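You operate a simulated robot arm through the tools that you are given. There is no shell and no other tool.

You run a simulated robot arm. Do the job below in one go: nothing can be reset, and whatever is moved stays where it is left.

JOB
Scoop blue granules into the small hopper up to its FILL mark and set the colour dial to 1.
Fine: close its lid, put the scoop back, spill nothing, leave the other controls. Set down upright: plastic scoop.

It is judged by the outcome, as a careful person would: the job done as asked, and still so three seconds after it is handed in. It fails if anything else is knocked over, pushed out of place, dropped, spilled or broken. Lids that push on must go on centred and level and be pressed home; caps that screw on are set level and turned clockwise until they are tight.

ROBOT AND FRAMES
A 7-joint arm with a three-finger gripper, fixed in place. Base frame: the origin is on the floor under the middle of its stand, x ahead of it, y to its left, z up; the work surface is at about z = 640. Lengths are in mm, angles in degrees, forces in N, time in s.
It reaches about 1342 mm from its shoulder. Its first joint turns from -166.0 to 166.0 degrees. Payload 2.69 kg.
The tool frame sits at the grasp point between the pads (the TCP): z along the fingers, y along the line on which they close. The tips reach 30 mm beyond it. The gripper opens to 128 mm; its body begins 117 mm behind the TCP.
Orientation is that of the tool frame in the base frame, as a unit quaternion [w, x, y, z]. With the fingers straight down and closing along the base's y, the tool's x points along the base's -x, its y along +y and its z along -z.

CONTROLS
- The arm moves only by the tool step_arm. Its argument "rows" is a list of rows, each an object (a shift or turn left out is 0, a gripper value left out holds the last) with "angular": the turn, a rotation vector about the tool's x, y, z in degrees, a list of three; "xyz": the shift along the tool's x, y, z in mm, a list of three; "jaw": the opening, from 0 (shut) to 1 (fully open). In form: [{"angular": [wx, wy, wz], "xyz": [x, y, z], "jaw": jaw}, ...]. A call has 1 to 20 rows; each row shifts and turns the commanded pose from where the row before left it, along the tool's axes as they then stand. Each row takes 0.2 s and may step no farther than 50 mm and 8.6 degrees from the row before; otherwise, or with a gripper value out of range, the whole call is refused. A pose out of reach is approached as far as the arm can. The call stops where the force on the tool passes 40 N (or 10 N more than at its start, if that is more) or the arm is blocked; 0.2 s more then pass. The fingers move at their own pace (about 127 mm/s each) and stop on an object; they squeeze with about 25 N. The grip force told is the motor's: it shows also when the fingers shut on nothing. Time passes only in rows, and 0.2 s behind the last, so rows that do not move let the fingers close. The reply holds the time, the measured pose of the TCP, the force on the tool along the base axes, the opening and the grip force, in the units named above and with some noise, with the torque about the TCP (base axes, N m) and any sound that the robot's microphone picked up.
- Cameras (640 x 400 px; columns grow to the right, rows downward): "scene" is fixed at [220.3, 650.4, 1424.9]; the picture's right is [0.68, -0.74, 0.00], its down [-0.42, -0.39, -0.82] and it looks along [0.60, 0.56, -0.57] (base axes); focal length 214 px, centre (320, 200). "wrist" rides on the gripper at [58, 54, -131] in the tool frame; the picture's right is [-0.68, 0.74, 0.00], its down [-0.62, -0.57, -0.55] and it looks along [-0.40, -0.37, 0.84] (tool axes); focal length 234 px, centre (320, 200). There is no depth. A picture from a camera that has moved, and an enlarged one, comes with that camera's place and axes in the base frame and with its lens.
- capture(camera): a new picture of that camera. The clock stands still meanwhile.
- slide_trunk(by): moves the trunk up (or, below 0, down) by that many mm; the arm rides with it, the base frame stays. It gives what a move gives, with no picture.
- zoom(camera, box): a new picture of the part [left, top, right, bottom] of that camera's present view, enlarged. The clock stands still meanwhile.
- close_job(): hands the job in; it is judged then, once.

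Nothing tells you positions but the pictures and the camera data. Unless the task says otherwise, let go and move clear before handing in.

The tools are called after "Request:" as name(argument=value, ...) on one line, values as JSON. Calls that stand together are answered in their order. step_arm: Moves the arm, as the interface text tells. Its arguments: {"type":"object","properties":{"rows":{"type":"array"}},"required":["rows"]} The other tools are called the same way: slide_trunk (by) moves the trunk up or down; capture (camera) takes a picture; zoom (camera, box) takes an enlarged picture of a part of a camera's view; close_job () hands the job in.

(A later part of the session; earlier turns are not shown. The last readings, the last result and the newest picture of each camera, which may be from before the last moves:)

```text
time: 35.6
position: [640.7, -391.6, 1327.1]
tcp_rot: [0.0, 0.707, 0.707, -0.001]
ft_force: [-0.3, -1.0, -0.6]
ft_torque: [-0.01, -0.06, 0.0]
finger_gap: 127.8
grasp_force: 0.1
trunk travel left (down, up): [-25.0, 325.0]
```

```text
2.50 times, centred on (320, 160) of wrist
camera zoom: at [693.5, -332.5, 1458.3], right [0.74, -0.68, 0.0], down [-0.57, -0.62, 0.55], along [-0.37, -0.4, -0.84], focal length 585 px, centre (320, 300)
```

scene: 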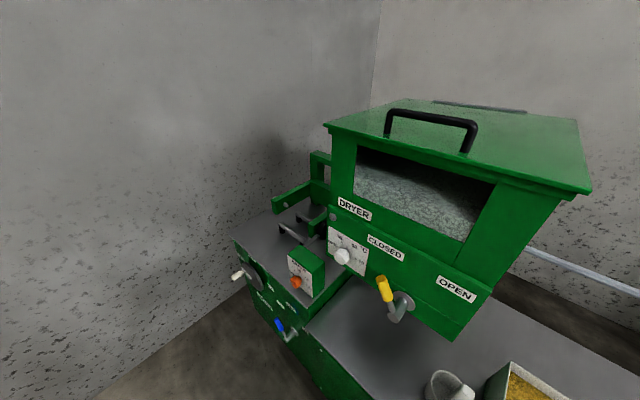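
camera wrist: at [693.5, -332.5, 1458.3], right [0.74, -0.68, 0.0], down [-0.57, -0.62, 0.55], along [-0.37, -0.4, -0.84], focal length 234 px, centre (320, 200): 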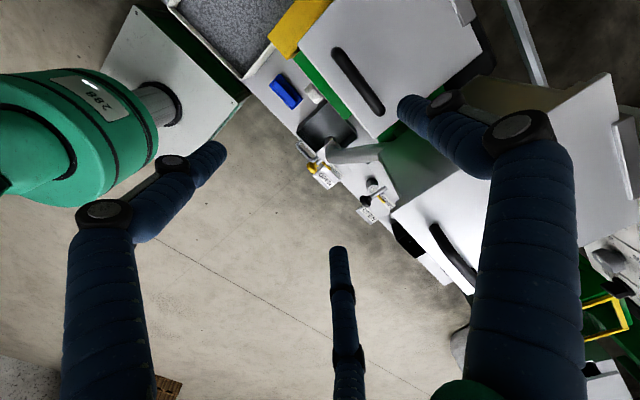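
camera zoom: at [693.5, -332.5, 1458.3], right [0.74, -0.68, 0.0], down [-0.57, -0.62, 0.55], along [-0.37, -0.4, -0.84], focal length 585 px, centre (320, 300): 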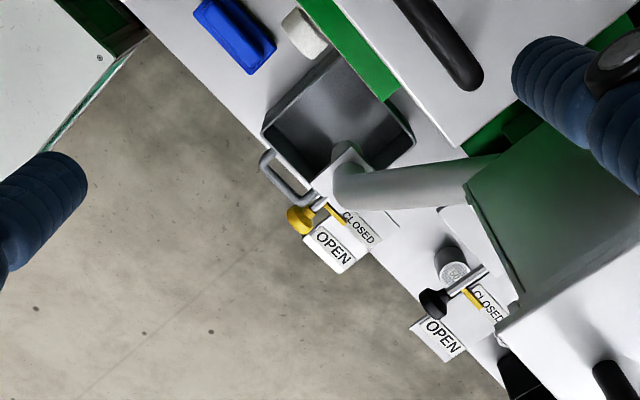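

From above, the bar is centred at about (701, -383), with its top at z≈1197. I'm moving over it with the fingers half open and descending to just above gripping height, then checking.

Request:
step_arm(rows=[{"xyz": [4.3, 28.2, 0], "jaw": 0.5}, {"xyz": [4.3, 28.2, 0]}, {"xyz": [0, 0, 30]}, {"xyz": [0, 0, 30]}, {"xyz": [0, 0, 25]}])

Request:
capture(camera="wrist")

Request:
zoom(camera="wrist", box=[220, 80, 420, 220])

```text
time: 36.8
position: [697.9, -381.6, 1242.0]
tcp_rot: [0.0, 0.707, 0.707, 0.0]
ft_force: [0.5, 0.2, -0.3]
ft_torque: [0.04, 0.02, 0.02]
finger_gap: 64.2
grasp_force: 0.0
trunk travel left (down, up): [-25.0, 325.0]
```

```text
taken
camera wrist: at [750.6, -322.0, 1374.5], right [0.74, -0.68, 0.0], down [-0.57, -0.62, 0.55], along [-0.37, -0.4, -0.84], focal length 234 px, centre (320, 200)
```

wrist: 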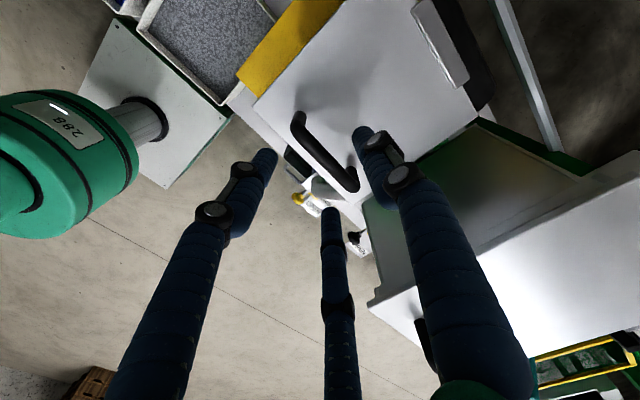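

```text
2.86 times, centred on (320, 150) of wrist
camera zoom: at [750.6, -322.0, 1374.5], right [0.74, -0.68, 0.0], down [-0.57, -0.62, 0.55], along [-0.37, -0.4, -0.84], focal length 669 px, centre (320, 343)
```

zoom: 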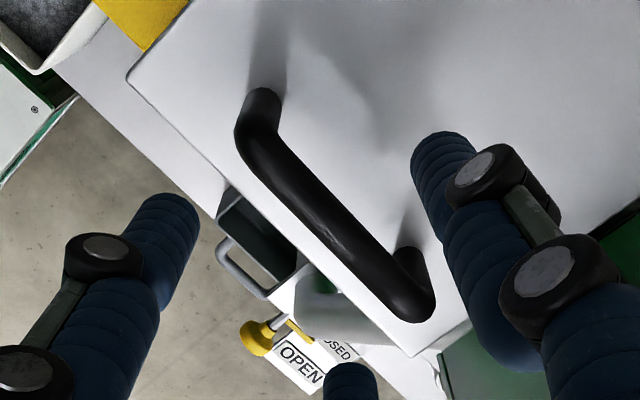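

The bar lies between the fingers as planned. I'm lowering 36 mm so the tips pass just below the bar, then closing.

Request:
step_arm(rows=[{"xyz": [0, 0, 18]}, {"xyz": [0, 0, 18]}, {"jaw": 0.0}, {"jaw": 0.0}, {"jaw": 0.0}, {"jaw": 0.0}])

Request:
zoom(camera="wrist", box=[220, 80, 420, 220])

```text
time: 38.2
position: [697.0, -379.4, 1205.7]
tcp_rot: [-0.001, 0.707, 0.707, 0.0]
ft_force: [8.4, -0.4, -2.0]
ft_torque: [-0.11, -0.11, 0.0]
finger_gap: 19.2
grasp_force: 44.1
trunk travel left (down, up): [-25.0, 325.0]
```

```text
2.86 times, centred on (320, 150) of wrist
camera zoom: at [750.7, -321.5, 1338.0], right [0.74, -0.68, 0.0], down [-0.57, -0.62, 0.55], along [-0.37, -0.4, -0.84], focal length 669 px, centre (320, 343)
```

zoom: 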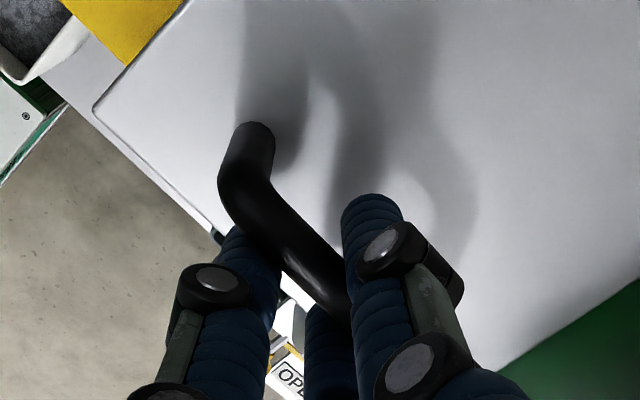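

The bar is gripped (gap 19 mm). I'm lifting along an arc about the rear hinge at roughly x=818, z=1158, starting with the first 40°.

Request:
step_arm(rows=[{"xyz": [0, 4.2, -9.8]}, {"xyz": [0, 4.2, -9.7]}, {"xyz": [0, 5.8, -8.9]}, {"xyz": [0, 5.8, -8.9]}, {"xyz": [0, 7.2, -7.8]}, {"xyz": [0, 7.3, -7.7]}, {"xyz": [0, 8.5, -6.4]}, {"xyz": [0, 8.5, -6.4]}])

Request:
capture(camera="wrist")

```text
time: 40.0
position: [748.9, -380.6, 1274.4]
tcp_rot: [0.0, 0.707, 0.707, 0.0]
ft_force: [0.0, 7.2, -2.7]
ft_torque: [-0.25, 0.07, -0.52]
finger_gap: 19.4
grasp_force: 44.7
trunk travel left (down, up): [-25.0, 325.0]
```

```text
taken
camera wrist: at [801.8, -321.7, 1405.9], right [0.74, -0.68, 0.0], down [-0.57, -0.62, 0.55], along [-0.37, -0.4, -0.84], focal length 234 px, centre (320, 200)
```

wrist: 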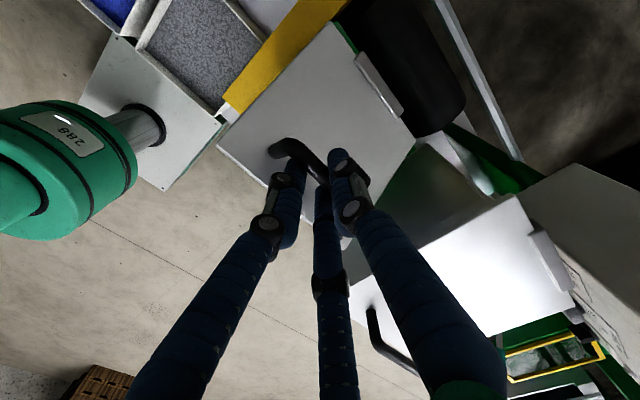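

The lid is following with low forces. I'm continuing the arc to about 90°.

Request:
step_arm(rows=[{"xyz": [0, 9.5, -4.8]}, {"xyz": [0, 9.5, -4.8]}, {"xyz": [0, 10.1, -3.1]}, {"xyz": [0, 10.2, -3.1]}, {"xyz": [0, 10.6, -1.3]}, {"xyz": [0, 10.6, -1.2]}, {"xyz": [0, 10.6, 0.5]}, {"xyz": [0, 10.6, 0.6]}, {"xyz": [0, 10.4, 2.4]}, {"xyz": [0, 10.3, 2.4]}])

Request:
capture(camera="wrist")

```text
time: 42.2
position: [852.6, -380.4, 1285.0]
tcp_rot: [0.0, 0.707, 0.707, 0.0]
ft_force: [1.1, 1.0, -2.5]
ft_torque: [-0.48, -0.22, -0.68]
finger_gap: 19.7
grasp_force: 44.3
trunk travel left (down, up): [-25.0, 325.0]
```

```text
taken
camera wrist: at [904.5, -322.3, 1417.1], right [0.74, -0.68, 0.0], down [-0.57, -0.62, 0.55], along [-0.37, -0.4, -0.84], focal length 234 px, centre (320, 200)
```

wrist: 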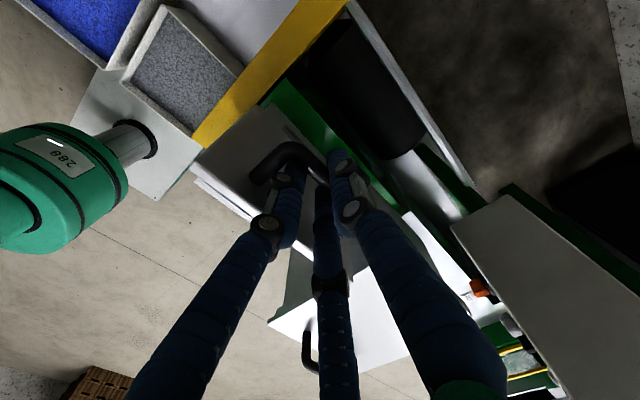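

The lid is about vertical. I'm continuing in small steps past vertical and watching the force for the end stop.

Request:
step_arm(rows=[{"xyz": [0, 9.8, 4.2]}, {"xyz": [0, 9.8, 4.2]}, {"xyz": [0, 4.5, 2.8]}, {"xyz": [0, 4.4, 2.9]}])

Request:
capture(camera="wrist")

```text
time: 43.3
position: [874.4, -380.8, 1276.0]
tcp_rot: [-0.002, 0.708, 0.706, -0.002]
ft_force: [-24.1, 7.2, 1.5]
ft_torque: [-0.31, 0.25, -0.88]
finger_gap: 19.3
grasp_force: 44.9
trunk travel left (down, up): [-25.0, 325.0]
stopped in row 4: the force on the tool passed its limit at 43 N (the readings are from after the stop); the commanded pose is now the measured one
```

```text
taken
camera wrist: at [928.0, -322.5, 1407.0], right [0.73, -0.68, 0.0], down [-0.56, -0.61, 0.55], along [-0.38, -0.4, -0.83], focal length 234 px, centre (320, 200)
```

wrist: 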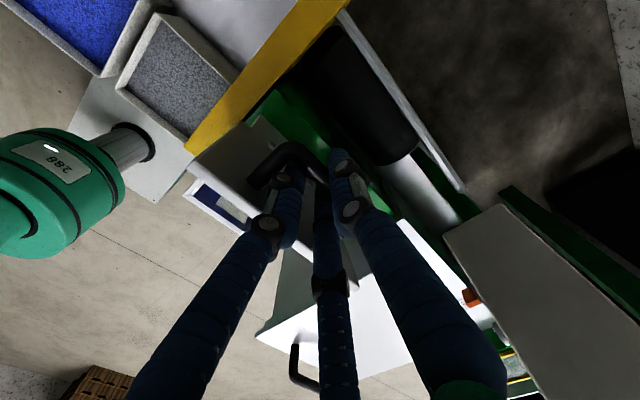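

The lid has reached its stop, just past vertical. I'm easing off 3 mm, opening the fingers slightly and lifting straight up off the bar.

Request:
step_arm(rows=[{"xyz": [0, -3, 0]}, {"jaw": 0.26}, {"jaw": 0.26}, {"xyz": [0, 0, -10]}, {"xyz": [0, 0, -20]}, {"xyz": [0, 0, -30]}, {"xyz": [0, 0, -30]}])

Request:
capture(camera="wrist")

```text
time: 44.9
position: [855.3, -373.7, 1354.6]
tcp_rot: [0.004, 0.708, 0.706, 0.001]
ft_force: [-3.8, 1.1, 5.3]
ft_torque: [-0.2, -0.51, 0.03]
finger_gap: 33.0
grasp_force: 0.0
out of reach, approached as far as the arm can: row 6, 7
trunk travel left (down, up): [-25.0, 325.0]
```

```text
taken
camera wrist: at [907.1, -313.7, 1487.6], right [0.74, -0.68, 0.01], down [-0.57, -0.61, 0.55], along [-0.37, -0.41, -0.84], focal length 234 px, centre (320, 200)
```

wrist: 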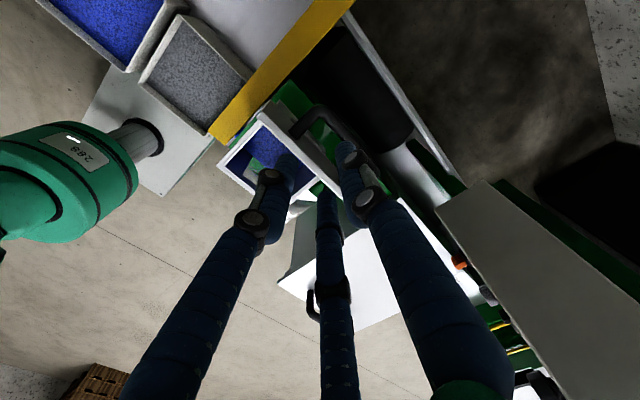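

The lid stays open on its own, and I can see blue granules inside the hopper. The arm is near its reach limit here, so I'll raise the trunk a little and back off toward the robot.

Request:
slide_trunk(by=80)

Request:
step_arm(rows=[{"xyz": [0, -40, 0]}, {"xyz": [0, -40, 0]}, {"xyz": [0, -40, 0]}, {"xyz": [0, -40, 0]}])

Request:
capture(camera="wrist")

Request:
zoom(camera="wrist", box=[260, 0, 460, 140])

```text
time: 46.1
position: [862.4, -376.0, 1423.0]
tcp_rot: [-0.003, 0.708, 0.706, -0.002]
ft_force: [1.0, -0.6, -0.4]
ft_torque: [0.02, 0.03, 0.03]
finger_gap: 33.5
grasp_force: 0.0
trunk travel left (down, up): [-105.0, 245.0]
```

```text
time: 47.1
position: [703.8, -375.3, 1427.8]
tcp_rot: [-0.002, 0.708, 0.706, -0.002]
ft_force: [0.8, 0.3, 0.9]
ft_torque: [0.03, 0.1, 0.0]
finger_gap: 33.3
grasp_force: 0.1
trunk travel left (down, up): [-105.0, 245.0]
```

```text
taken
camera wrist: at [756.5, -315.8, 1558.8], right [0.74, -0.68, 0.0], down [-0.56, -0.62, 0.55], along [-0.38, -0.4, -0.83], focal length 234 px, centre (320, 200)
```

wrist: 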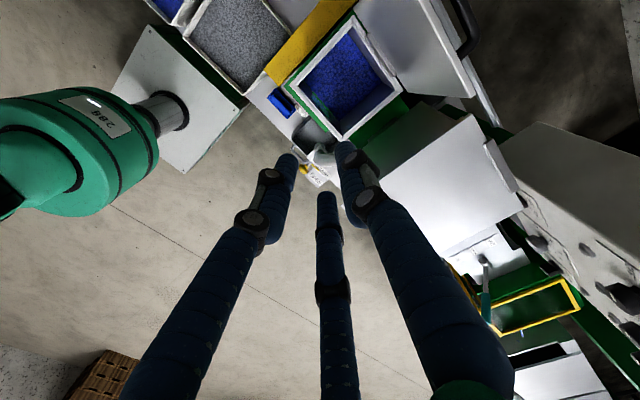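

```text
2.86 times, centred on (360, 70) of wrist
camera zoom: at [756.5, -315.8, 1558.8], right [0.74, -0.68, 0.0], down [-0.56, -0.62, 0.55], along [-0.38, -0.4, -0.83], focal length 669 px, centre (206, 571)
```

zoom: 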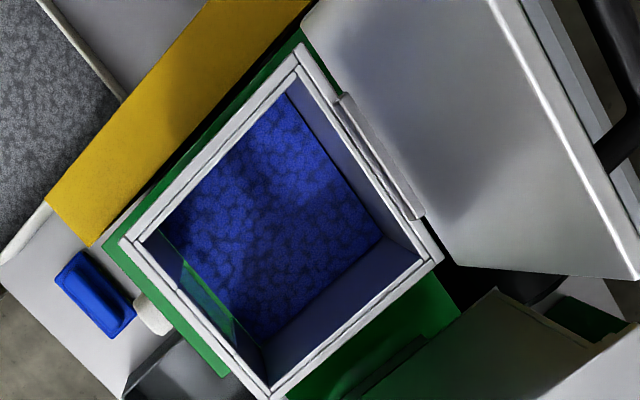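

The hopper opening is about 105 mm square, centred near (746, -380), with granules inside below the mark. Next I'll travel over to the scoop and look at it closely.

Request:
step_arm(rows=[{"xyz": [40.3, -14.1, 10], "jaw": 0.26}, {"xyz": [40.3, -14.1, 18]}, {"xyz": [40.3, -14.1, 18]}, {"xyz": [40.3, -14.1, 18]}, {"xyz": [40.3, -14.1, 18]}, {"xyz": [40.3, -14.1, 18]}, {"xyz": [40.3, -14.1, 18]}, {"xyz": [40.3, -14.1, 18]}, {"xyz": [40.3, -14.1, 18]}, {"xyz": [40.3, -14.1, 18]}, {"xyz": [40.3, -14.1, 18]}, {"xyz": [40.3, -14.1, 18]}, {"xyz": [40.3, -14.1, 18]}, {"xyz": [40.3, -14.1, 18]}, {"xyz": [40.3, -14.1, 18]}, {"xyz": [40.3, -14.1, 18]}, {"xyz": [40.3, -14.1, 18]}, {"xyz": [40.3, -14.1, 18]}])

Request:
step_arm(rows=[{"angular": [0, 0, -8.2]}, {"angular": [0, 0, -8.2]}, {"angular": [0, 0, -8.2]}, {"angular": [0, 0, -8.2]}, {"angular": [0, 0, -8.2]}, {"angular": [0, 0, -8.2]}, {"angular": [0, 0, -8.2]}, {"angular": [0, 0, -8.2]}, {"angular": [0, 0, -8.2]}, {"angular": [0, 0, -8.2]}, {"angular": [0, 0, -8.0]}])

Request:
capture(camera="wrist")

```text
time: 50.9
position: [445.2, 351.1, 1112.8]
tcp_rot: [-0.003, 0.708, 0.706, -0.001]
ft_force: [-0.9, -1.1, 0.2]
ft_torque: [0.04, -0.02, 0.0]
finger_gap: 33.3
grasp_force: 0.1
trunk travel left (down, up): [-105.0, 245.0]
```

```text
time: 53.3
position: [447.2, 350.5, 1109.7]
tcp_rot: [-0.002, 0.0, 1.0, 0.0]
ft_force: [-0.4, -0.1, -0.5]
ft_torque: [0.02, -0.02, -0.03]
finger_gap: 33.1
grasp_force: 0.2
trunk travel left (down, up): [-105.0, 245.0]
```

```text
taken
camera wrist: at [388.1, 404.7, 1242.3], right [0.68, 0.74, 0.0], down [0.62, -0.57, 0.54], along [0.4, -0.37, -0.84], focal length 234 px, centre (320, 200)
```

wrist: 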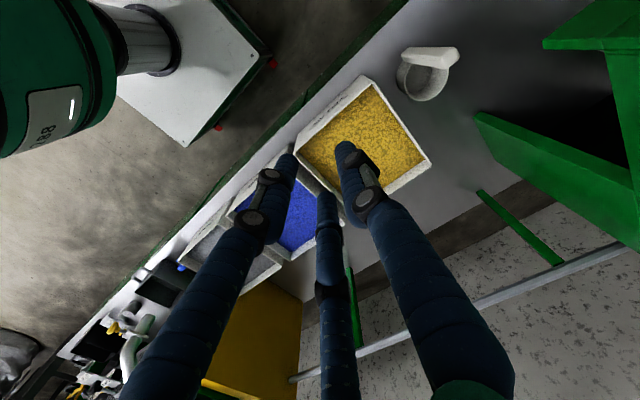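

Request:
zoom(camera="wrist", box=[370, 30, 490, 110])

Request:
zoom(camera="wrist", box=[160, 60, 440, 280])

```text
5.00 times, centred on (430, 70) of wrist
camera zoom: at [388.1, 404.7, 1242.3], right [0.68, 0.74, 0.0], down [0.62, -0.57, 0.54], along [0.4, -0.37, -0.84], focal length 1171 px, centre (-230, 850)
```

zoom: 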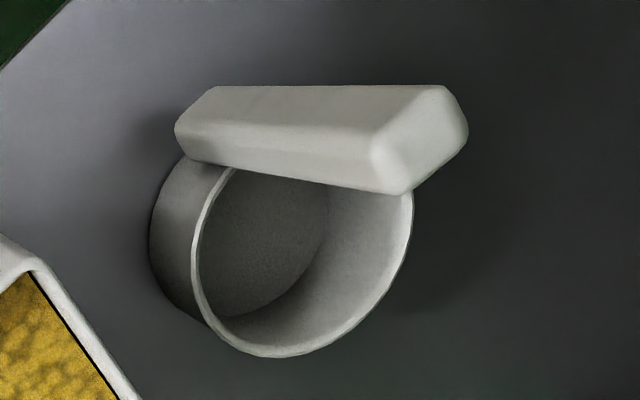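

```text
1.82 times, centred on (300, 170) of wrist
camera zoom: at [388.1, 404.7, 1242.3], right [0.68, 0.74, 0.0], down [0.62, -0.57, 0.54], along [0.4, -0.37, -0.84], focal length 426 px, centre (356, 254)
```

zoom: 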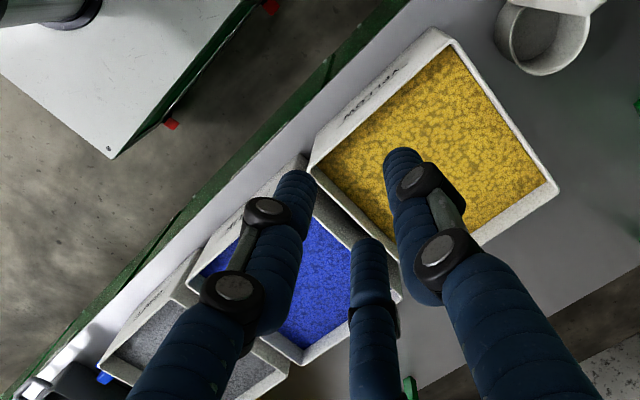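

The scoop's handle is a bar about 26 × 15 mm, at (516, 524) and rising to z≈870. The cup's rim centre is near (575, 525, 706). I'll lower the trunk and pitch the fingers forward to see which grasp angle is reachable there.

Request:
slide_trunk(by=-100)

Request:
step_arm(rows=[{"xyz": [20, 40, 0], "jaw": 1.0}, {"xyz": [20, 40, 0]}, {"xyz": [0, 40, 0]}, {"xyz": [0, 40, 0]}, {"angular": [0, -8, 0]}, {"angular": [0, -8, 0]}, {"angular": [0, -8, 0]}, {"angular": [0, -8, 0]}, {"angular": [0, -8, 0]}, {"angular": [0, -8, 0]}, {"angular": [0, -8, 0]}, {"angular": [0, -8, 0]}])

Request:
capture(camera="wrist")

Request:
capture(camera="scene")

```text
time: 54.6
position: [447.5, 350.5, 1010.6]
tcp_rot: [-0.002, 0.002, 1.0, 0.001]
ft_force: [0.2, 0.0, -0.8]
ft_torque: [-0.01, 0.0, -0.01]
finger_gap: 33.4
grasp_force: 0.1
trunk travel left (down, up): [-5.0, 345.0]
```

```text
time: 57.2
position: [408.0, 509.9, 1011.3]
tcp_rot: [0.529, 0.001, 0.849, 0.0]
ft_force: [1.1, -0.7, 1.0]
ft_torque: [0.01, 0.03, 0.04]
finger_gap: 128.2
grasp_force: 0.0
trunk travel left (down, up): [-5.0, 345.0]
```

```text
taken
camera wrist: at [263.1, 565.0, 1017.2], right [0.3, 0.73, 0.61], down [-0.22, -0.57, 0.79], along [0.93, -0.37, -0.01], focal length 234 px, centre (320, 200)
```

wrist: 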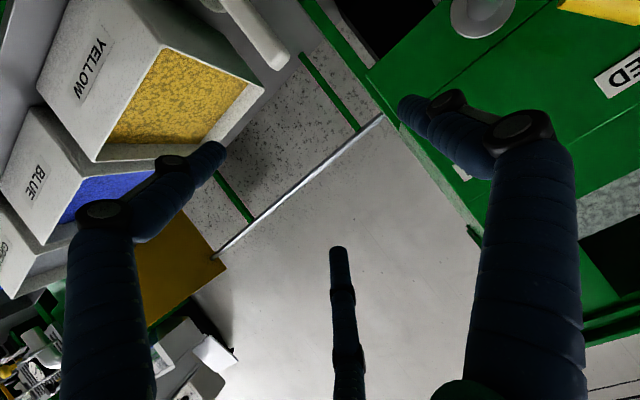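

```text
taken
```

scene: 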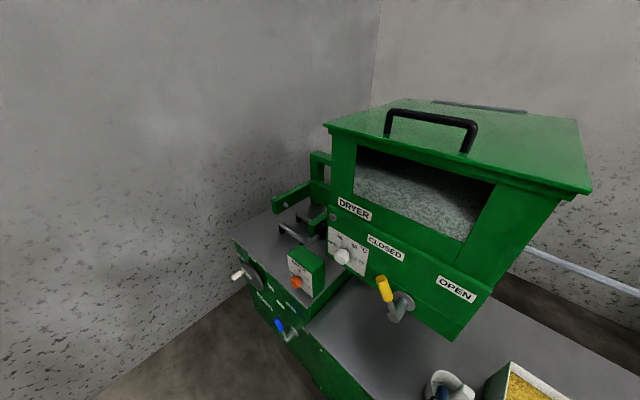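

The 26° downward pitch is reachable here. I'm lowering to a pre-grasp point about 90 mm behind the scoop handle, with the fingers partly closed.

Request:
step_arm(rows=[{"xyz": [36.7, 2.3, 28.1], "jaw": 0.55}, {"xyz": [36.7, 2.3, 28.1]}, {"xyz": [36.7, 2.3, 28.1]}])

Request:
capture(camera="wrist")

Request:
zoom(camera="scene", box=[400, 340, 500, 400])

```text
time: 58.0
position: [437.1, 520.5, 874.3]
tcp_rot: [0.527, 0.002, 0.85, 0.0]
ft_force: [0.1, -1.0, 0.6]
ft_torque: [0.01, 0.04, 0.04]
finger_gap: 70.6
grasp_force: 0.1
trunk travel left (down, up): [-5.0, 345.0]
```

```text
taken
camera wrist: at [292.5, 573.8, 880.3], right [0.3, 0.73, 0.61], down [-0.22, -0.57, 0.79], along [0.93, -0.37, -0.01], focal length 234 px, centre (320, 200)
```

wrist: 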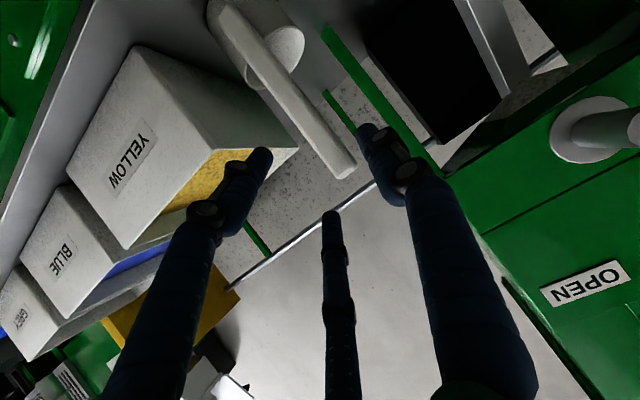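

```text
6.40 times, centred on (450, 370) of scene
camera zoom: at [220.3, 650.4, 1424.9], right [0.68, -0.74, 0.0], down [-0.42, -0.39, -0.82], along [0.6, 0.56, -0.57], focal length 1373 px, centre (-512, -888)
```

zoom: 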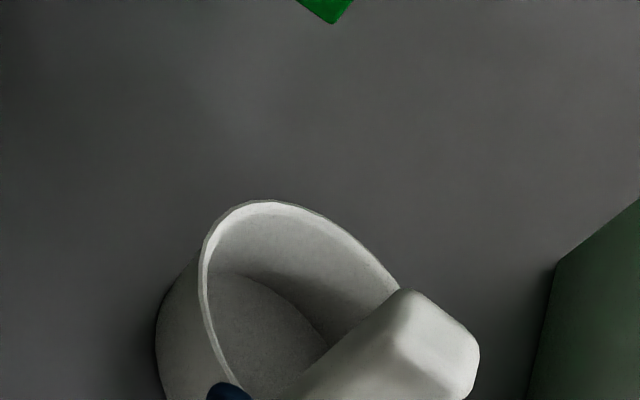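

The handle is clearly visible just ahead of the fingers, with its top at about z=865. I'm advancing 90 mm along the fingers so the handle sits between them.

Request:
step_arm(rows=[{"xyz": [1.6, -1.3, 30]}, {"xyz": [1.6, -1.3, 30]}, {"xyz": [1.6, -1.3, 30]}])

Request:
capture(camera="wrist")

Request:
zoom(camera="scene", box=[400, 340, 500, 400])

```text
time: 58.8
position: [513.5, 512.6, 829.1]
tcp_rot: [0.528, 0.002, 0.849, -0.001]
ft_force: [-0.1, -0.6, 1.0]
ft_torque: [0.02, 0.05, 0.03]
finger_gap: 70.7
grasp_force: 0.0
trunk travel left (down, up): [-5.0, 345.0]
```

```text
taken
camera wrist: at [368.4, 567.7, 835.4], right [0.3, 0.74, 0.61], down [-0.22, -0.57, 0.79], along [0.93, -0.37, -0.01], focal length 234 px, centre (320, 200)
```

wrist: 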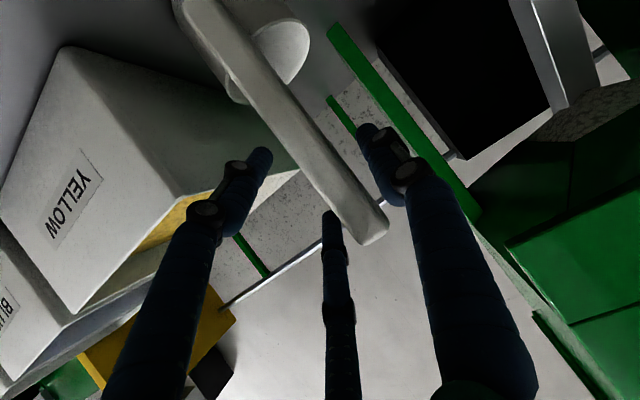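

```text
6.40 times, centred on (450, 370) of scene
camera zoom: at [220.3, 650.4, 1424.9], right [0.68, -0.74, 0.0], down [-0.42, -0.39, -0.82], along [0.6, 0.56, -0.57], focal length 1373 px, centre (-512, -888)
```

zoom: 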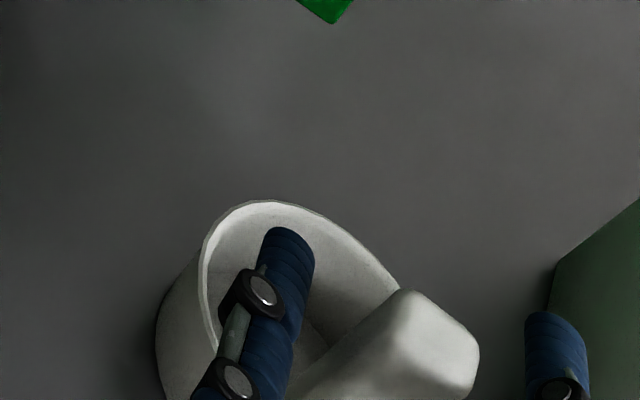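

The handle is between the fingers, within about 2 mm of the ideal offset. I'm nudging left 2 mm and closing.

Request:
step_arm(rows=[{"xyz": [0, 2.3, 2]}, {"jaw": 0.3}, {"jaw": 0.15}, {"jaw": 0.0}, {"jaw": 0.0}, {"jaw": 0.0}])

Request:
capture(camera="wrist")

Request:
zoom(camera="scene", box=[400, 340, 500, 400])

```text
time: 60.2
position: [514.2, 516.4, 828.9]
tcp_rot: [0.528, 0.0, 0.849, 0.001]
ft_force: [0.9, 0.1, 0.1]
ft_torque: [0.02, 0.0, 0.01]
finger_gap: 35.0
grasp_force: 25.1
trunk travel left (down, up): [-5.0, 345.0]
```

```text
taken
camera wrist: at [369.9, 570.6, 834.9], right [0.3, 0.74, 0.61], down [-0.22, -0.57, 0.79], along [0.93, -0.37, -0.01], focal length 234 px, centre (320, 200)
```

wrist: 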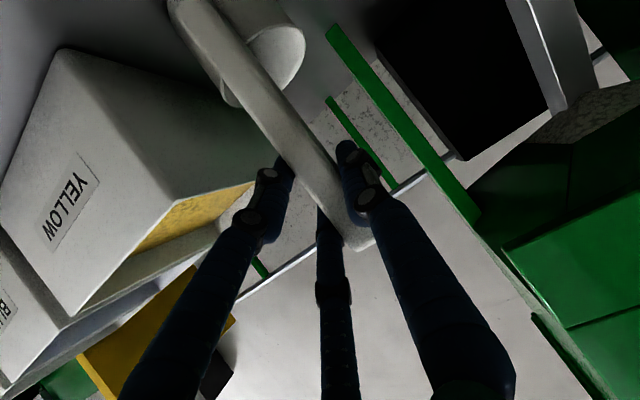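

```text
6.40 times, centred on (450, 370) of scene
camera zoom: at [220.3, 650.4, 1424.9], right [0.68, -0.74, 0.0], down [-0.42, -0.39, -0.82], along [0.6, 0.56, -0.57], focal length 1373 px, centre (-512, -888)
```

zoom: 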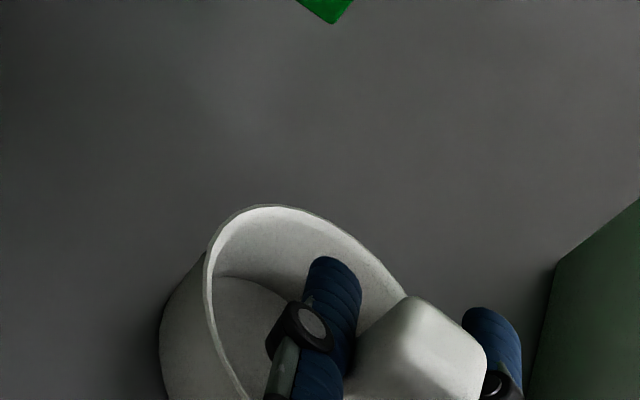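

The scoop is gripped (gap 35 mm, 25 N). I'm lifting straight up in base z and checking that it stays level.

Request:
step_arm(rows=[{"xyz": [-9, 0, -4.4]}, {"xyz": [-18, 0, -8.8]}, {"xyz": [-27, 0, -13.2]}, {"xyz": [-27, 0, -13.2]}, {"xyz": [-27, 0, -13.2]}, {"xyz": [-27, 0, -13.2]}, {"xyz": [-18, 0, -8.8]}])

Request:
capture(camera="wrist")

Request:
capture(camera="scene")

```text
time: 61.8
position: [515.8, 513.4, 1000.9]
tcp_rot: [0.527, 0.0, 0.85, -0.001]
ft_force: [-0.3, -0.3, -1.3]
ft_torque: [-0.01, 0.03, -0.01]
finger_gap: 34.7
grasp_force: 25.1
trunk travel left (down, up): [-5.0, 345.0]
```

```text
taken
camera wrist: at [370.7, 568.5, 1005.8], right [0.3, 0.74, 0.61], down [-0.22, -0.57, 0.8], along [0.93, -0.37, -0.01], focal length 234 px, centre (320, 200)
```

wrist: 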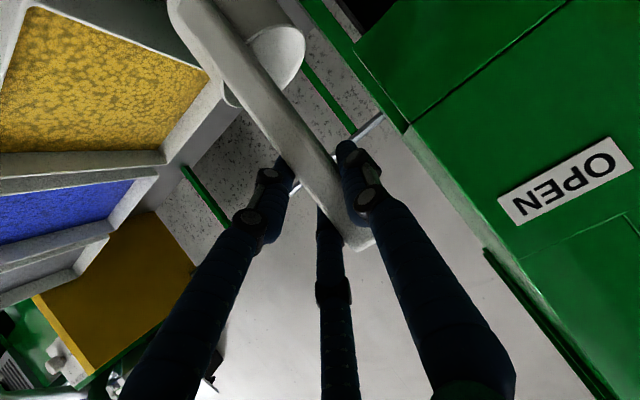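

```text
taken
```

scene: 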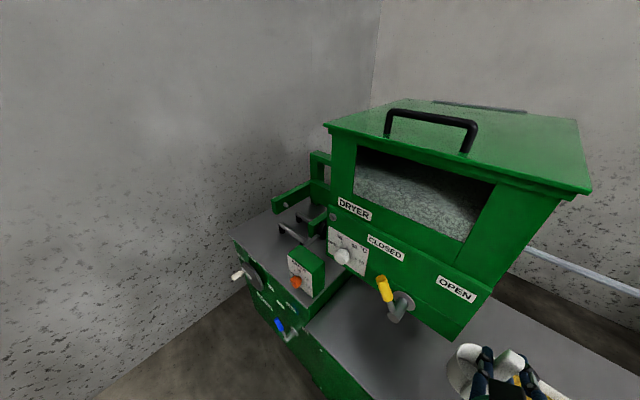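

The scoop is held steady and has not slipped. I'm zooming in on the bins from here to judge rim and granule heights.

Request:
zoom(camera="wrist", box=[0, 0, 240, 320])

Request:
zoom(camera="wrist", box=[160, 0, 400, 260])

```text
1.25 times, centred on (120, 160) of wrist
camera zoom: at [370.7, 568.5, 1005.8], right [0.3, 0.74, 0.61], down [-0.22, -0.57, 0.8], along [0.93, -0.37, -0.01], focal length 293 px, centre (570, 250)
```

zoom: 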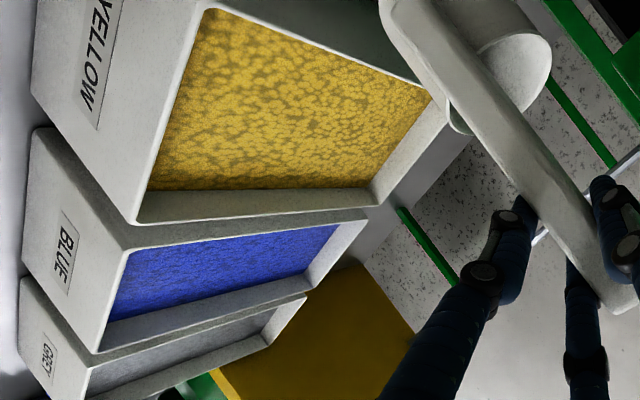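

```text
1.54 times, centred on (280, 130) of wrist
camera zoom: at [370.7, 568.5, 1005.8], right [0.3, 0.74, 0.61], down [-0.22, -0.57, 0.8], along [0.93, -0.37, -0.01], focal length 360 px, centre (382, 308)
```

zoom: 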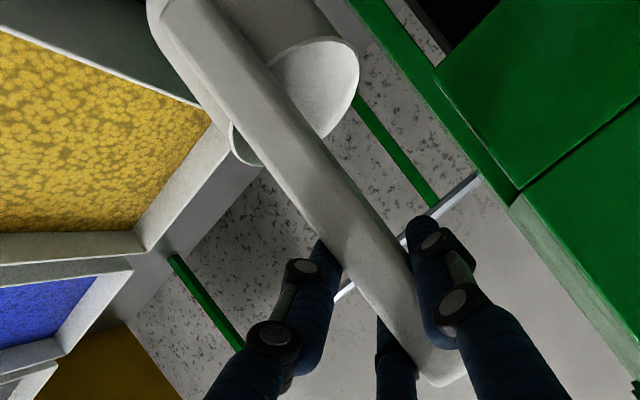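

The blue bin spans about x 483–706, y -4–198. Its rim is at z≈758 and the granules at about z≈730. I'm moving the empty scoop above it and pitching the scoop mouth forward.

Request:
step_arm(rows=[{"xyz": [-7, -42.3, 11]}, {"xyz": [-7, -42.3, 11]}, {"xyz": [-7, -42.3, 11]}, {"xyz": [-7, -42.3, 11]}, {"xyz": [-7, -42.3, 11]}, {"xyz": [-7, -42.3, 11]}, {"xyz": [-7, -42.3, 11]}, {"xyz": [-7, -42.3, 11]}, {"xyz": [-7, -42.3, 11]}, {"xyz": [-7, -42.3, 11]}, {"angular": [0, 8.3, 0]}, {"angular": [0, 8.3, 0]}, {"angular": [0, 8.3, 0]}, {"angular": [0, 8.3, 0]}, {"angular": [0, 8.3, 0]}, {"angular": [0, 8.3, 0]}])

Request:
capture(camera="wrist")

Request:
capture(camera="scene")

```text
time: 65.4
position: [641.6, 92.8, 1104.3]
tcp_rot: [0.19, 0.001, 0.982, 0.013]
ft_force: [-3.2, -0.9, 2.0]
ft_torque: [0.04, -0.3, 0.07]
finger_gap: 34.7
grasp_force: 25.5
trunk travel left (down, up): [-5.0, 345.0]
stopped in row 16: the arm was blocked; the commanded pose is now the measured one
```

```text
taken
camera wrist: at [536.4, 143.9, 1205.7], right [0.63, 0.73, 0.27], down [0.37, -0.58, 0.72], along [0.69, -0.35, -0.63], focal length 234 px, centre (320, 200)
```

wrist: 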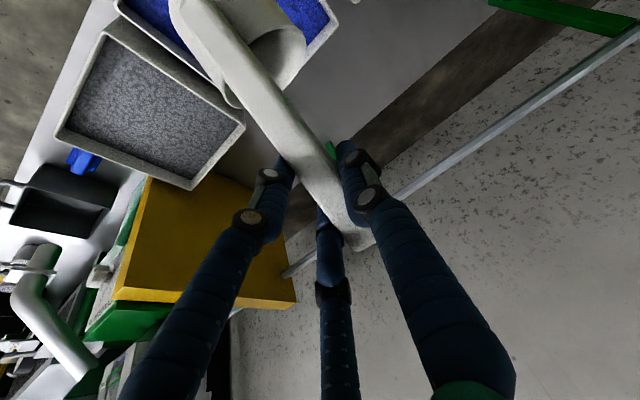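

```text
taken
```

scene: 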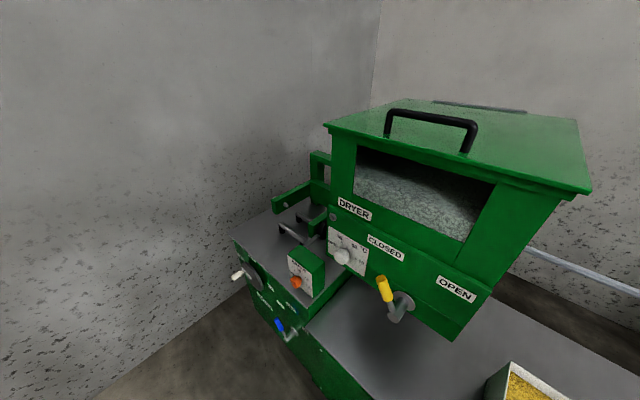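

The scoop is still held, but the arm was blocked in the last bit of pitch and ended higher, at z≈1104 with about 68° pitch. I'm descending gently over the bin to see whether it moves freely.

Request:
step_arm(rows=[{"xyz": [-7, 0, 18.5]}, {"xyz": [-7, 0, 18.5]}, {"xyz": [-7, 0, 18.5]}])

Request:
capture(camera="wrist")

```text
time: 66.2
position: [683.2, 95.1, 1056.4]
tcp_rot: [0.187, 0.002, 0.982, 0.012]
ft_force: [-0.6, 0.0, -0.5]
ft_torque: [0.02, -0.1, -0.03]
finger_gap: 34.8
grasp_force: 24.8
trunk travel left (down, up): [-5.0, 345.0]
```

```text
taken
camera wrist: at [579.2, 146.7, 1158.8], right [0.63, 0.73, 0.27], down [0.37, -0.58, 0.72], along [0.68, -0.36, -0.64], focal length 234 px, centre (320, 200)
```

wrist: 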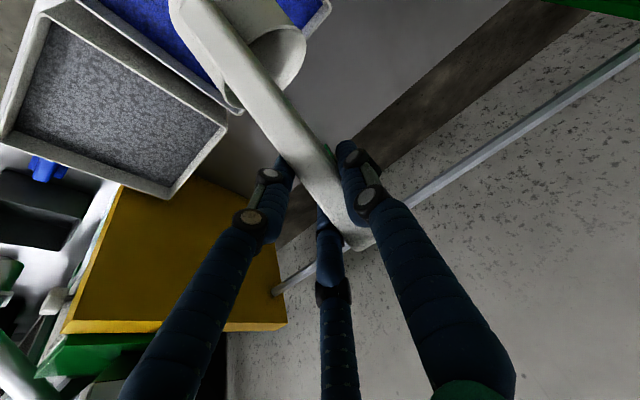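

Motion tracks well here. I'm moving back over the bin and further down in two stages.

Request:
step_arm(rows=[{"xyz": [27, 0, 16]}, {"xyz": [27, 0, 16]}])

Request:
step_arm(rows=[{"xyz": [7.5, 0, 18.5]}, {"xyz": [7.5, 0, 18.5]}, {"xyz": [7.5, 0, 18.5]}])

Request:
capture(camera="wrist")

```text
time: 66.8
position: [644.9, 96.2, 1005.1]
tcp_rot: [0.187, 0.002, 0.982, 0.012]
ft_force: [-0.5, -0.3, -1.1]
ft_torque: [0.0, -0.07, 0.01]
finger_gap: 35.2
grasp_force: 25.3
trunk travel left (down, up): [-5.0, 345.0]
```

```text
time: 67.6
position: [645.9, 97.1, 943.6]
tcp_rot: [0.186, 0.001, 0.982, 0.012]
ft_force: [0.5, -0.1, -1.3]
ft_torque: [0.01, -0.09, 0.0]
finger_gap: 34.8
grasp_force: 25.1
trunk travel left (down, up): [-5.0, 345.0]
```

```text
taken
camera wrist: at [541.8, 148.6, 1047.4], right [0.63, 0.73, 0.27], down [0.37, -0.58, 0.72], along [0.68, -0.36, -0.64], focal length 234 px, centre (320, 200)
```

wrist: 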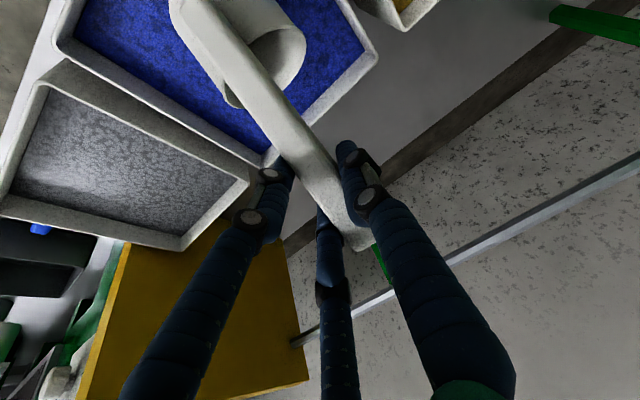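

Arm motion is fine now, and the scoop mouth is tilted forward about 42° over the blue bin. I'm plunging slowly into the granules, watching forces.

Request:
step_arm(rows=[{"xyz": [8, -1, 12.8]}, {"xyz": [8, -1, 12.8]}, {"xyz": [8, -1, 12.8]}, {"xyz": [8, -1, 12.8]}, {"xyz": [8, -1, 12.8]}])

Request:
capture(camera="wrist")

Request:
zoom(camera="wrist", box=[100, 0, 400, 200])

```text
time: 68.8
position: [632.5, 93.2, 869.9]
tcp_rot: [0.186, 0.002, 0.982, 0.012]
ft_force: [-0.4, -0.4, -2.0]
ft_torque: [-0.04, -0.19, 0.0]
finger_gap: 35.0
grasp_force: 24.7
trunk travel left (down, up): [-5.0, 345.0]
```

```text
taken
camera wrist: at [528.2, 144.3, 972.4], right [0.63, 0.73, 0.27], down [0.37, -0.58, 0.72], along [0.68, -0.36, -0.64], focal length 234 px, centre (320, 200)
```

wrist: 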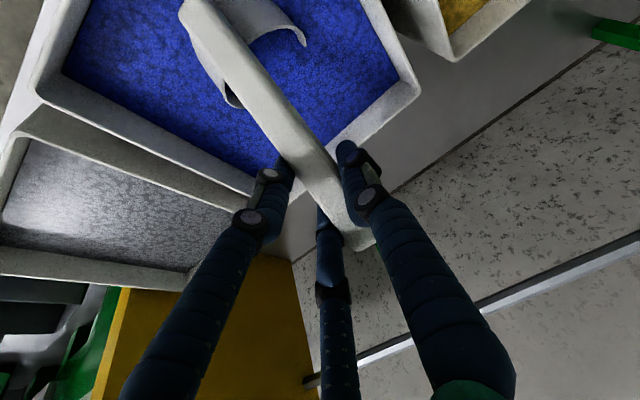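

```text
2.00 times, centred on (250, 100) of wrist
camera zoom: at [528.2, 144.3, 972.4], right [0.63, 0.73, 0.27], down [0.37, -0.58, 0.72], along [0.68, -0.36, -0.64], focal length 468 px, centre (460, 400)
```

zoom: 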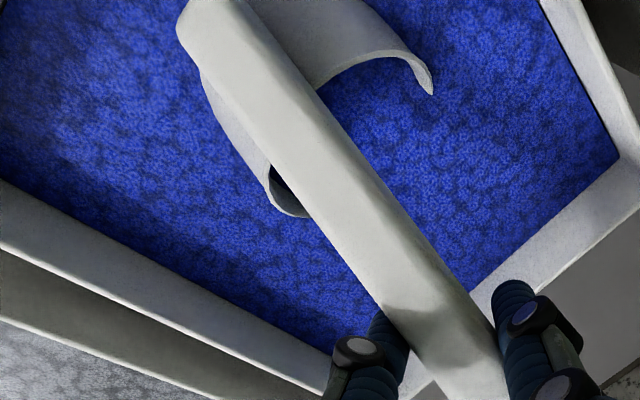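

The cup is buried with its lip under the surface, and the forces are tiny. I'm sweeping forward and rotating the cup upright while it's still submerged.

Request:
step_arm(rows=[{"xyz": [-7.8, 0, 2]}, {"xyz": [-7.8, 0, 2]}, {"xyz": [7.6, 0, -7.3], "angular": [0, -6.06, 0]}, {"xyz": [8.1, 0, -5.4], "angular": [0, -6.06, 0]}, {"xyz": [8.6, 0, -4.5], "angular": [0, -6.06, 0]}, {"xyz": [10, 0, -3.1], "angular": [0, -6.06, 0]}, {"xyz": [11.1, 0, -2.7], "angular": [0, -6.06, 0]}, {"xyz": [12.3, 0, -2.6], "angular": [0, -6.06, 0]}, {"xyz": [13.7, 0, -2.9], "angular": [0, -6.06, 0]}])

Request:
capture(camera="wrist")

Request:
zoom(camera="wrist", box=[100, 0, 400, 200])

```text
time: 70.1
position: [575.4, 85.9, 743.6]
tcp_rot: [0.231, -0.004, 0.973, -0.012]
ft_force: [6.8, 1.2, 19.3]
ft_torque: [0.31, -1.06, -0.04]
finger_gap: 32.0
grasp_force: 24.5
out of reach, approached as far as the arm can: row 6
trunk travel left (down, up): [-5.0, 345.0]
stopped in row 6: the force on the tool passed its limit at 170 N (the readings are from after the stop); the commanded pose is now the measured one
```

```text
taken
camera wrist: at [462.4, 141.5, 833.0], right [0.6, 0.75, 0.29], down [0.3, -0.54, 0.78], along [0.74, -0.38, -0.56], focal length 234 px, centre (320, 200)
```

wrist: 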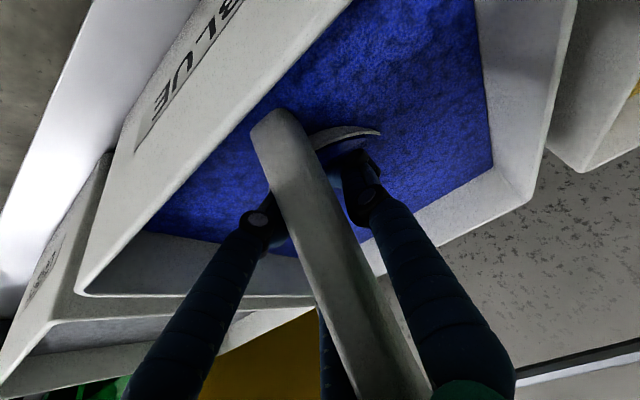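

```text
2.00 times, centred on (250, 100) of wrist
camera zoom: at [462.4, 141.5, 833.0], right [0.6, 0.75, 0.29], down [0.3, -0.54, 0.78], along [0.74, -0.38, -0.56], focal length 468 px, centre (460, 400)
```

zoom: 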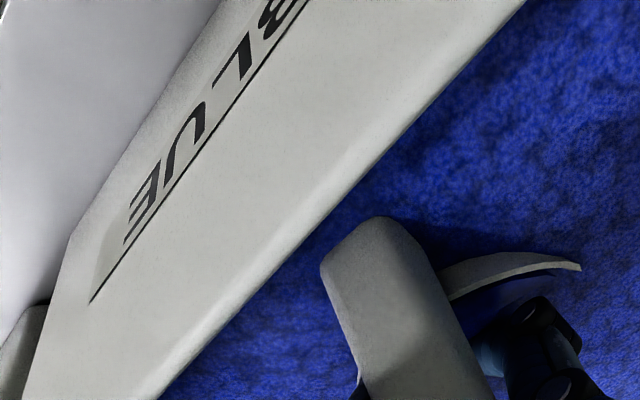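

Something went wrong: the arm suddenly dropped and the hand slid down the handle, stopping with the scoop in the bin. I think the wrist got too close to the robot's own base for that pitch. Before moving anything I need to see the grip and bin clearly.

Request:
zoom(camera="wrist", box=[220, 80, 460, 400])

Request:
zoom(camera="wrist", box=[240, 90, 420, 220])

Request:
capture(camera="scene")

```text
1.25 times, centred on (340, 240) of wrist
camera zoom: at [462.4, 141.5, 833.0], right [0.6, 0.75, 0.29], down [0.3, -0.54, 0.78], along [0.74, -0.38, -0.56], focal length 293 px, centre (295, 150)
```

zoom: 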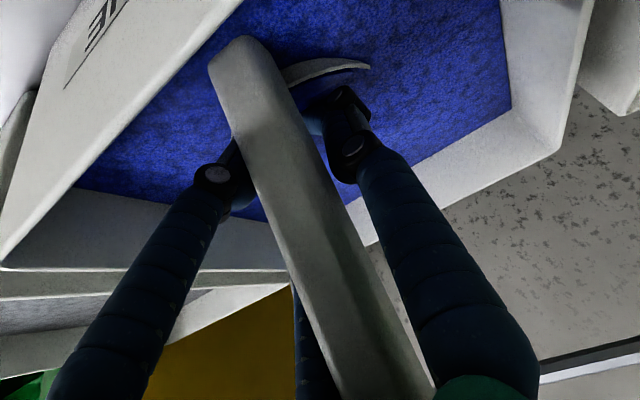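

```text
3.08 times, centred on (330, 155) of wrist
camera zoom: at [462.4, 141.5, 833.0], right [0.6, 0.75, 0.29], down [0.3, -0.54, 0.78], along [0.74, -0.38, -0.56], focal length 720 px, centre (289, 338)
```

zoom: 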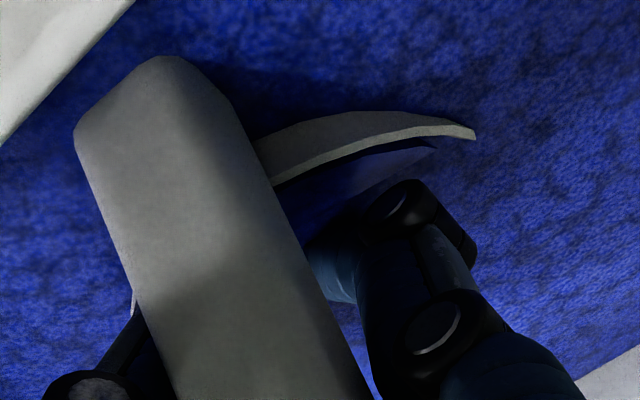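

```text
taken
```

scene: 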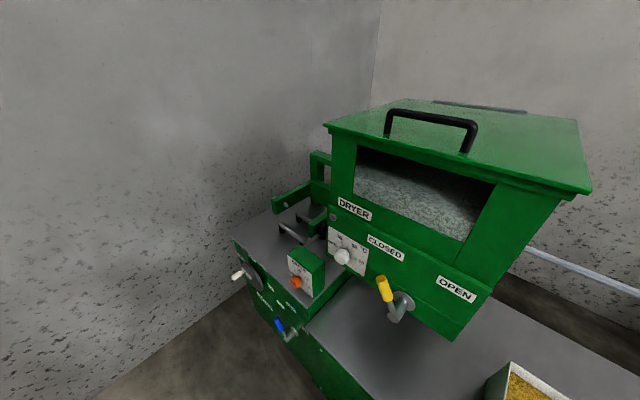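

The hand has slid about 100 mm down the handle and still encloses it, with the fingertips in the cup. The scoop leans forward in the bin and I see no granules outside it. I'm easing forward and slightly up, away from the base, to relieve the pressure.

Request:
step_arm(rows=[{"xyz": [-7, 0, 0]}, {"xyz": [-12, 0, 4.9]}, {"xyz": [-12, 0, 4.9]}, {"xyz": [-12, 0, 4.9]}])

Request:
capture(camera="wrist")

```text
time: 71.1
position: [615.2, 83.0, 743.3]
tcp_rot: [0.226, -0.005, 0.974, -0.014]
ft_force: [-0.7, 0.0, -3.6]
ft_torque: [-0.05, -0.07, -0.03]
finger_gap: 31.4
grasp_force: 24.9
trunk travel left (down, up): [-5.0, 345.0]
```

```text
taken
camera wrist: at [503.2, 140.1, 834.4], right [0.6, 0.75, 0.28], down [0.31, -0.54, 0.78], along [0.73, -0.39, -0.56], focal length 234 px, centre (320, 200)
```

wrist: 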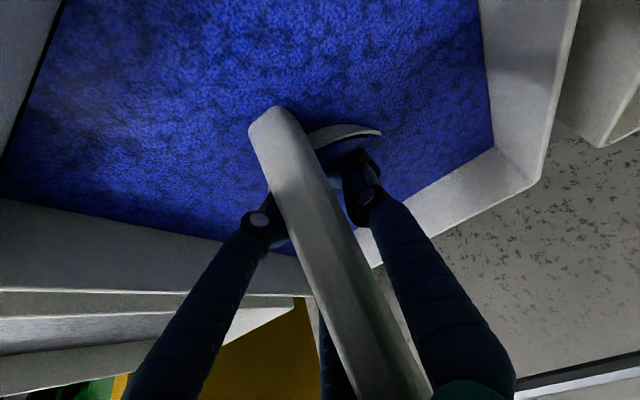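

The scoop now weighs about 3.6 N in hand against 1.3 N empty, so it looks well filled. I'm lifting it slowly straight up, still over the blue bin.

Request:
step_arm(rows=[{"xyz": [-4.4, 0, -9]}, {"xyz": [-8.8, 0, -17.9]}, {"xyz": [-8.8, 0, -17.9]}, {"xyz": [-8.8, 0, -17.9]}, {"xyz": [-8.8, 0, -17.9]}, {"xyz": [-8.8, 0, -17.9]}])

Request:
capture(camera="wrist")

Request:
zoom(camera="wrist", box=[220, 80, 440, 240])

```text
time: 72.5
position: [614.6, 88.4, 854.1]
tcp_rot: [0.227, -0.004, 0.974, -0.014]
ft_force: [-0.1, 0.7, -4.7]
ft_torque: [-0.04, -0.06, 0.05]
finger_gap: 30.7
grasp_force: 24.9
trunk travel left (down, up): [-5.0, 345.0]
```

```text
taken
camera wrist: at [503.3, 144.1, 945.4], right [0.6, 0.75, 0.28], down [0.31, -0.54, 0.78], along [0.73, -0.38, -0.56], focal length 234 px, centre (320, 200)
```

wrist: 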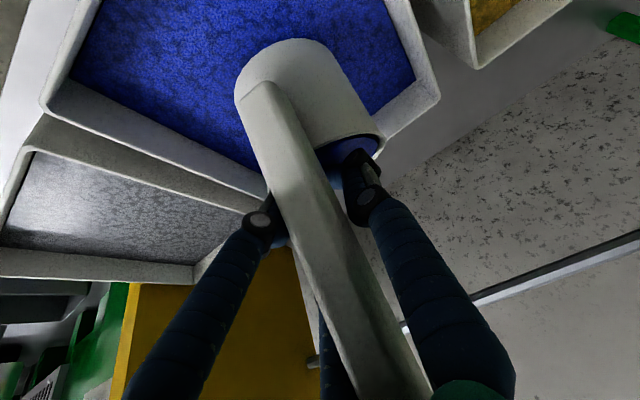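

```text
2.50 times, centred on (330, 160) of wrist
camera zoom: at [503.3, 144.1, 945.4], right [0.6, 0.75, 0.28], down [0.31, -0.54, 0.78], along [0.73, -0.38, -0.56], focal length 585 px, centre (295, 300)
```

zoom: 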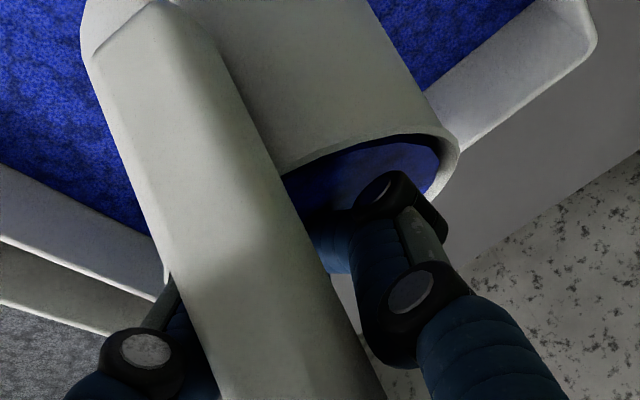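

The cup is full of blue and still over the bin, leaning forward about 20°. I'll swing the hand around to the left at the same spot, so the wrist is clear of the base, and then level the cup.

Request:
step_arm(rows=[{"angular": [2.65, 0, 5.38]}, {"angular": [2.65, 0, 5.38]}, {"angular": [2.65, 0, 5.38]}, {"angular": [2.65, 0, 5.38]}, {"angular": [2.65, 0, 5.38]}])

Request:
capture(camera="wrist")

```text
time: 73.7
position: [615.2, 86.8, 854.5]
tcp_rot: [0.224, 0.248, 0.94, -0.072]
ft_force: [0.1, 0.1, -3.3]
ft_torque: [-0.01, -0.05, 0.02]
finger_gap: 30.5
grasp_force: 25.0
trunk travel left (down, up): [-5.0, 345.0]
```

```text
taken
camera wrist: at [544.7, 192.3, 943.9], right [0.89, 0.34, 0.29], down [-0.01, -0.62, 0.78], along [0.45, -0.7, -0.55], focal length 234 px, centre (320, 200)
```

wrist: 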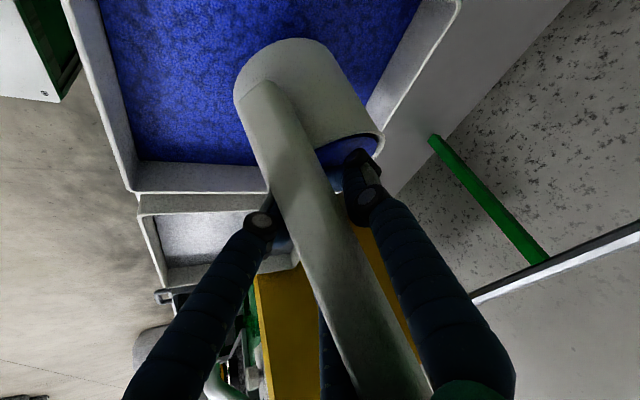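

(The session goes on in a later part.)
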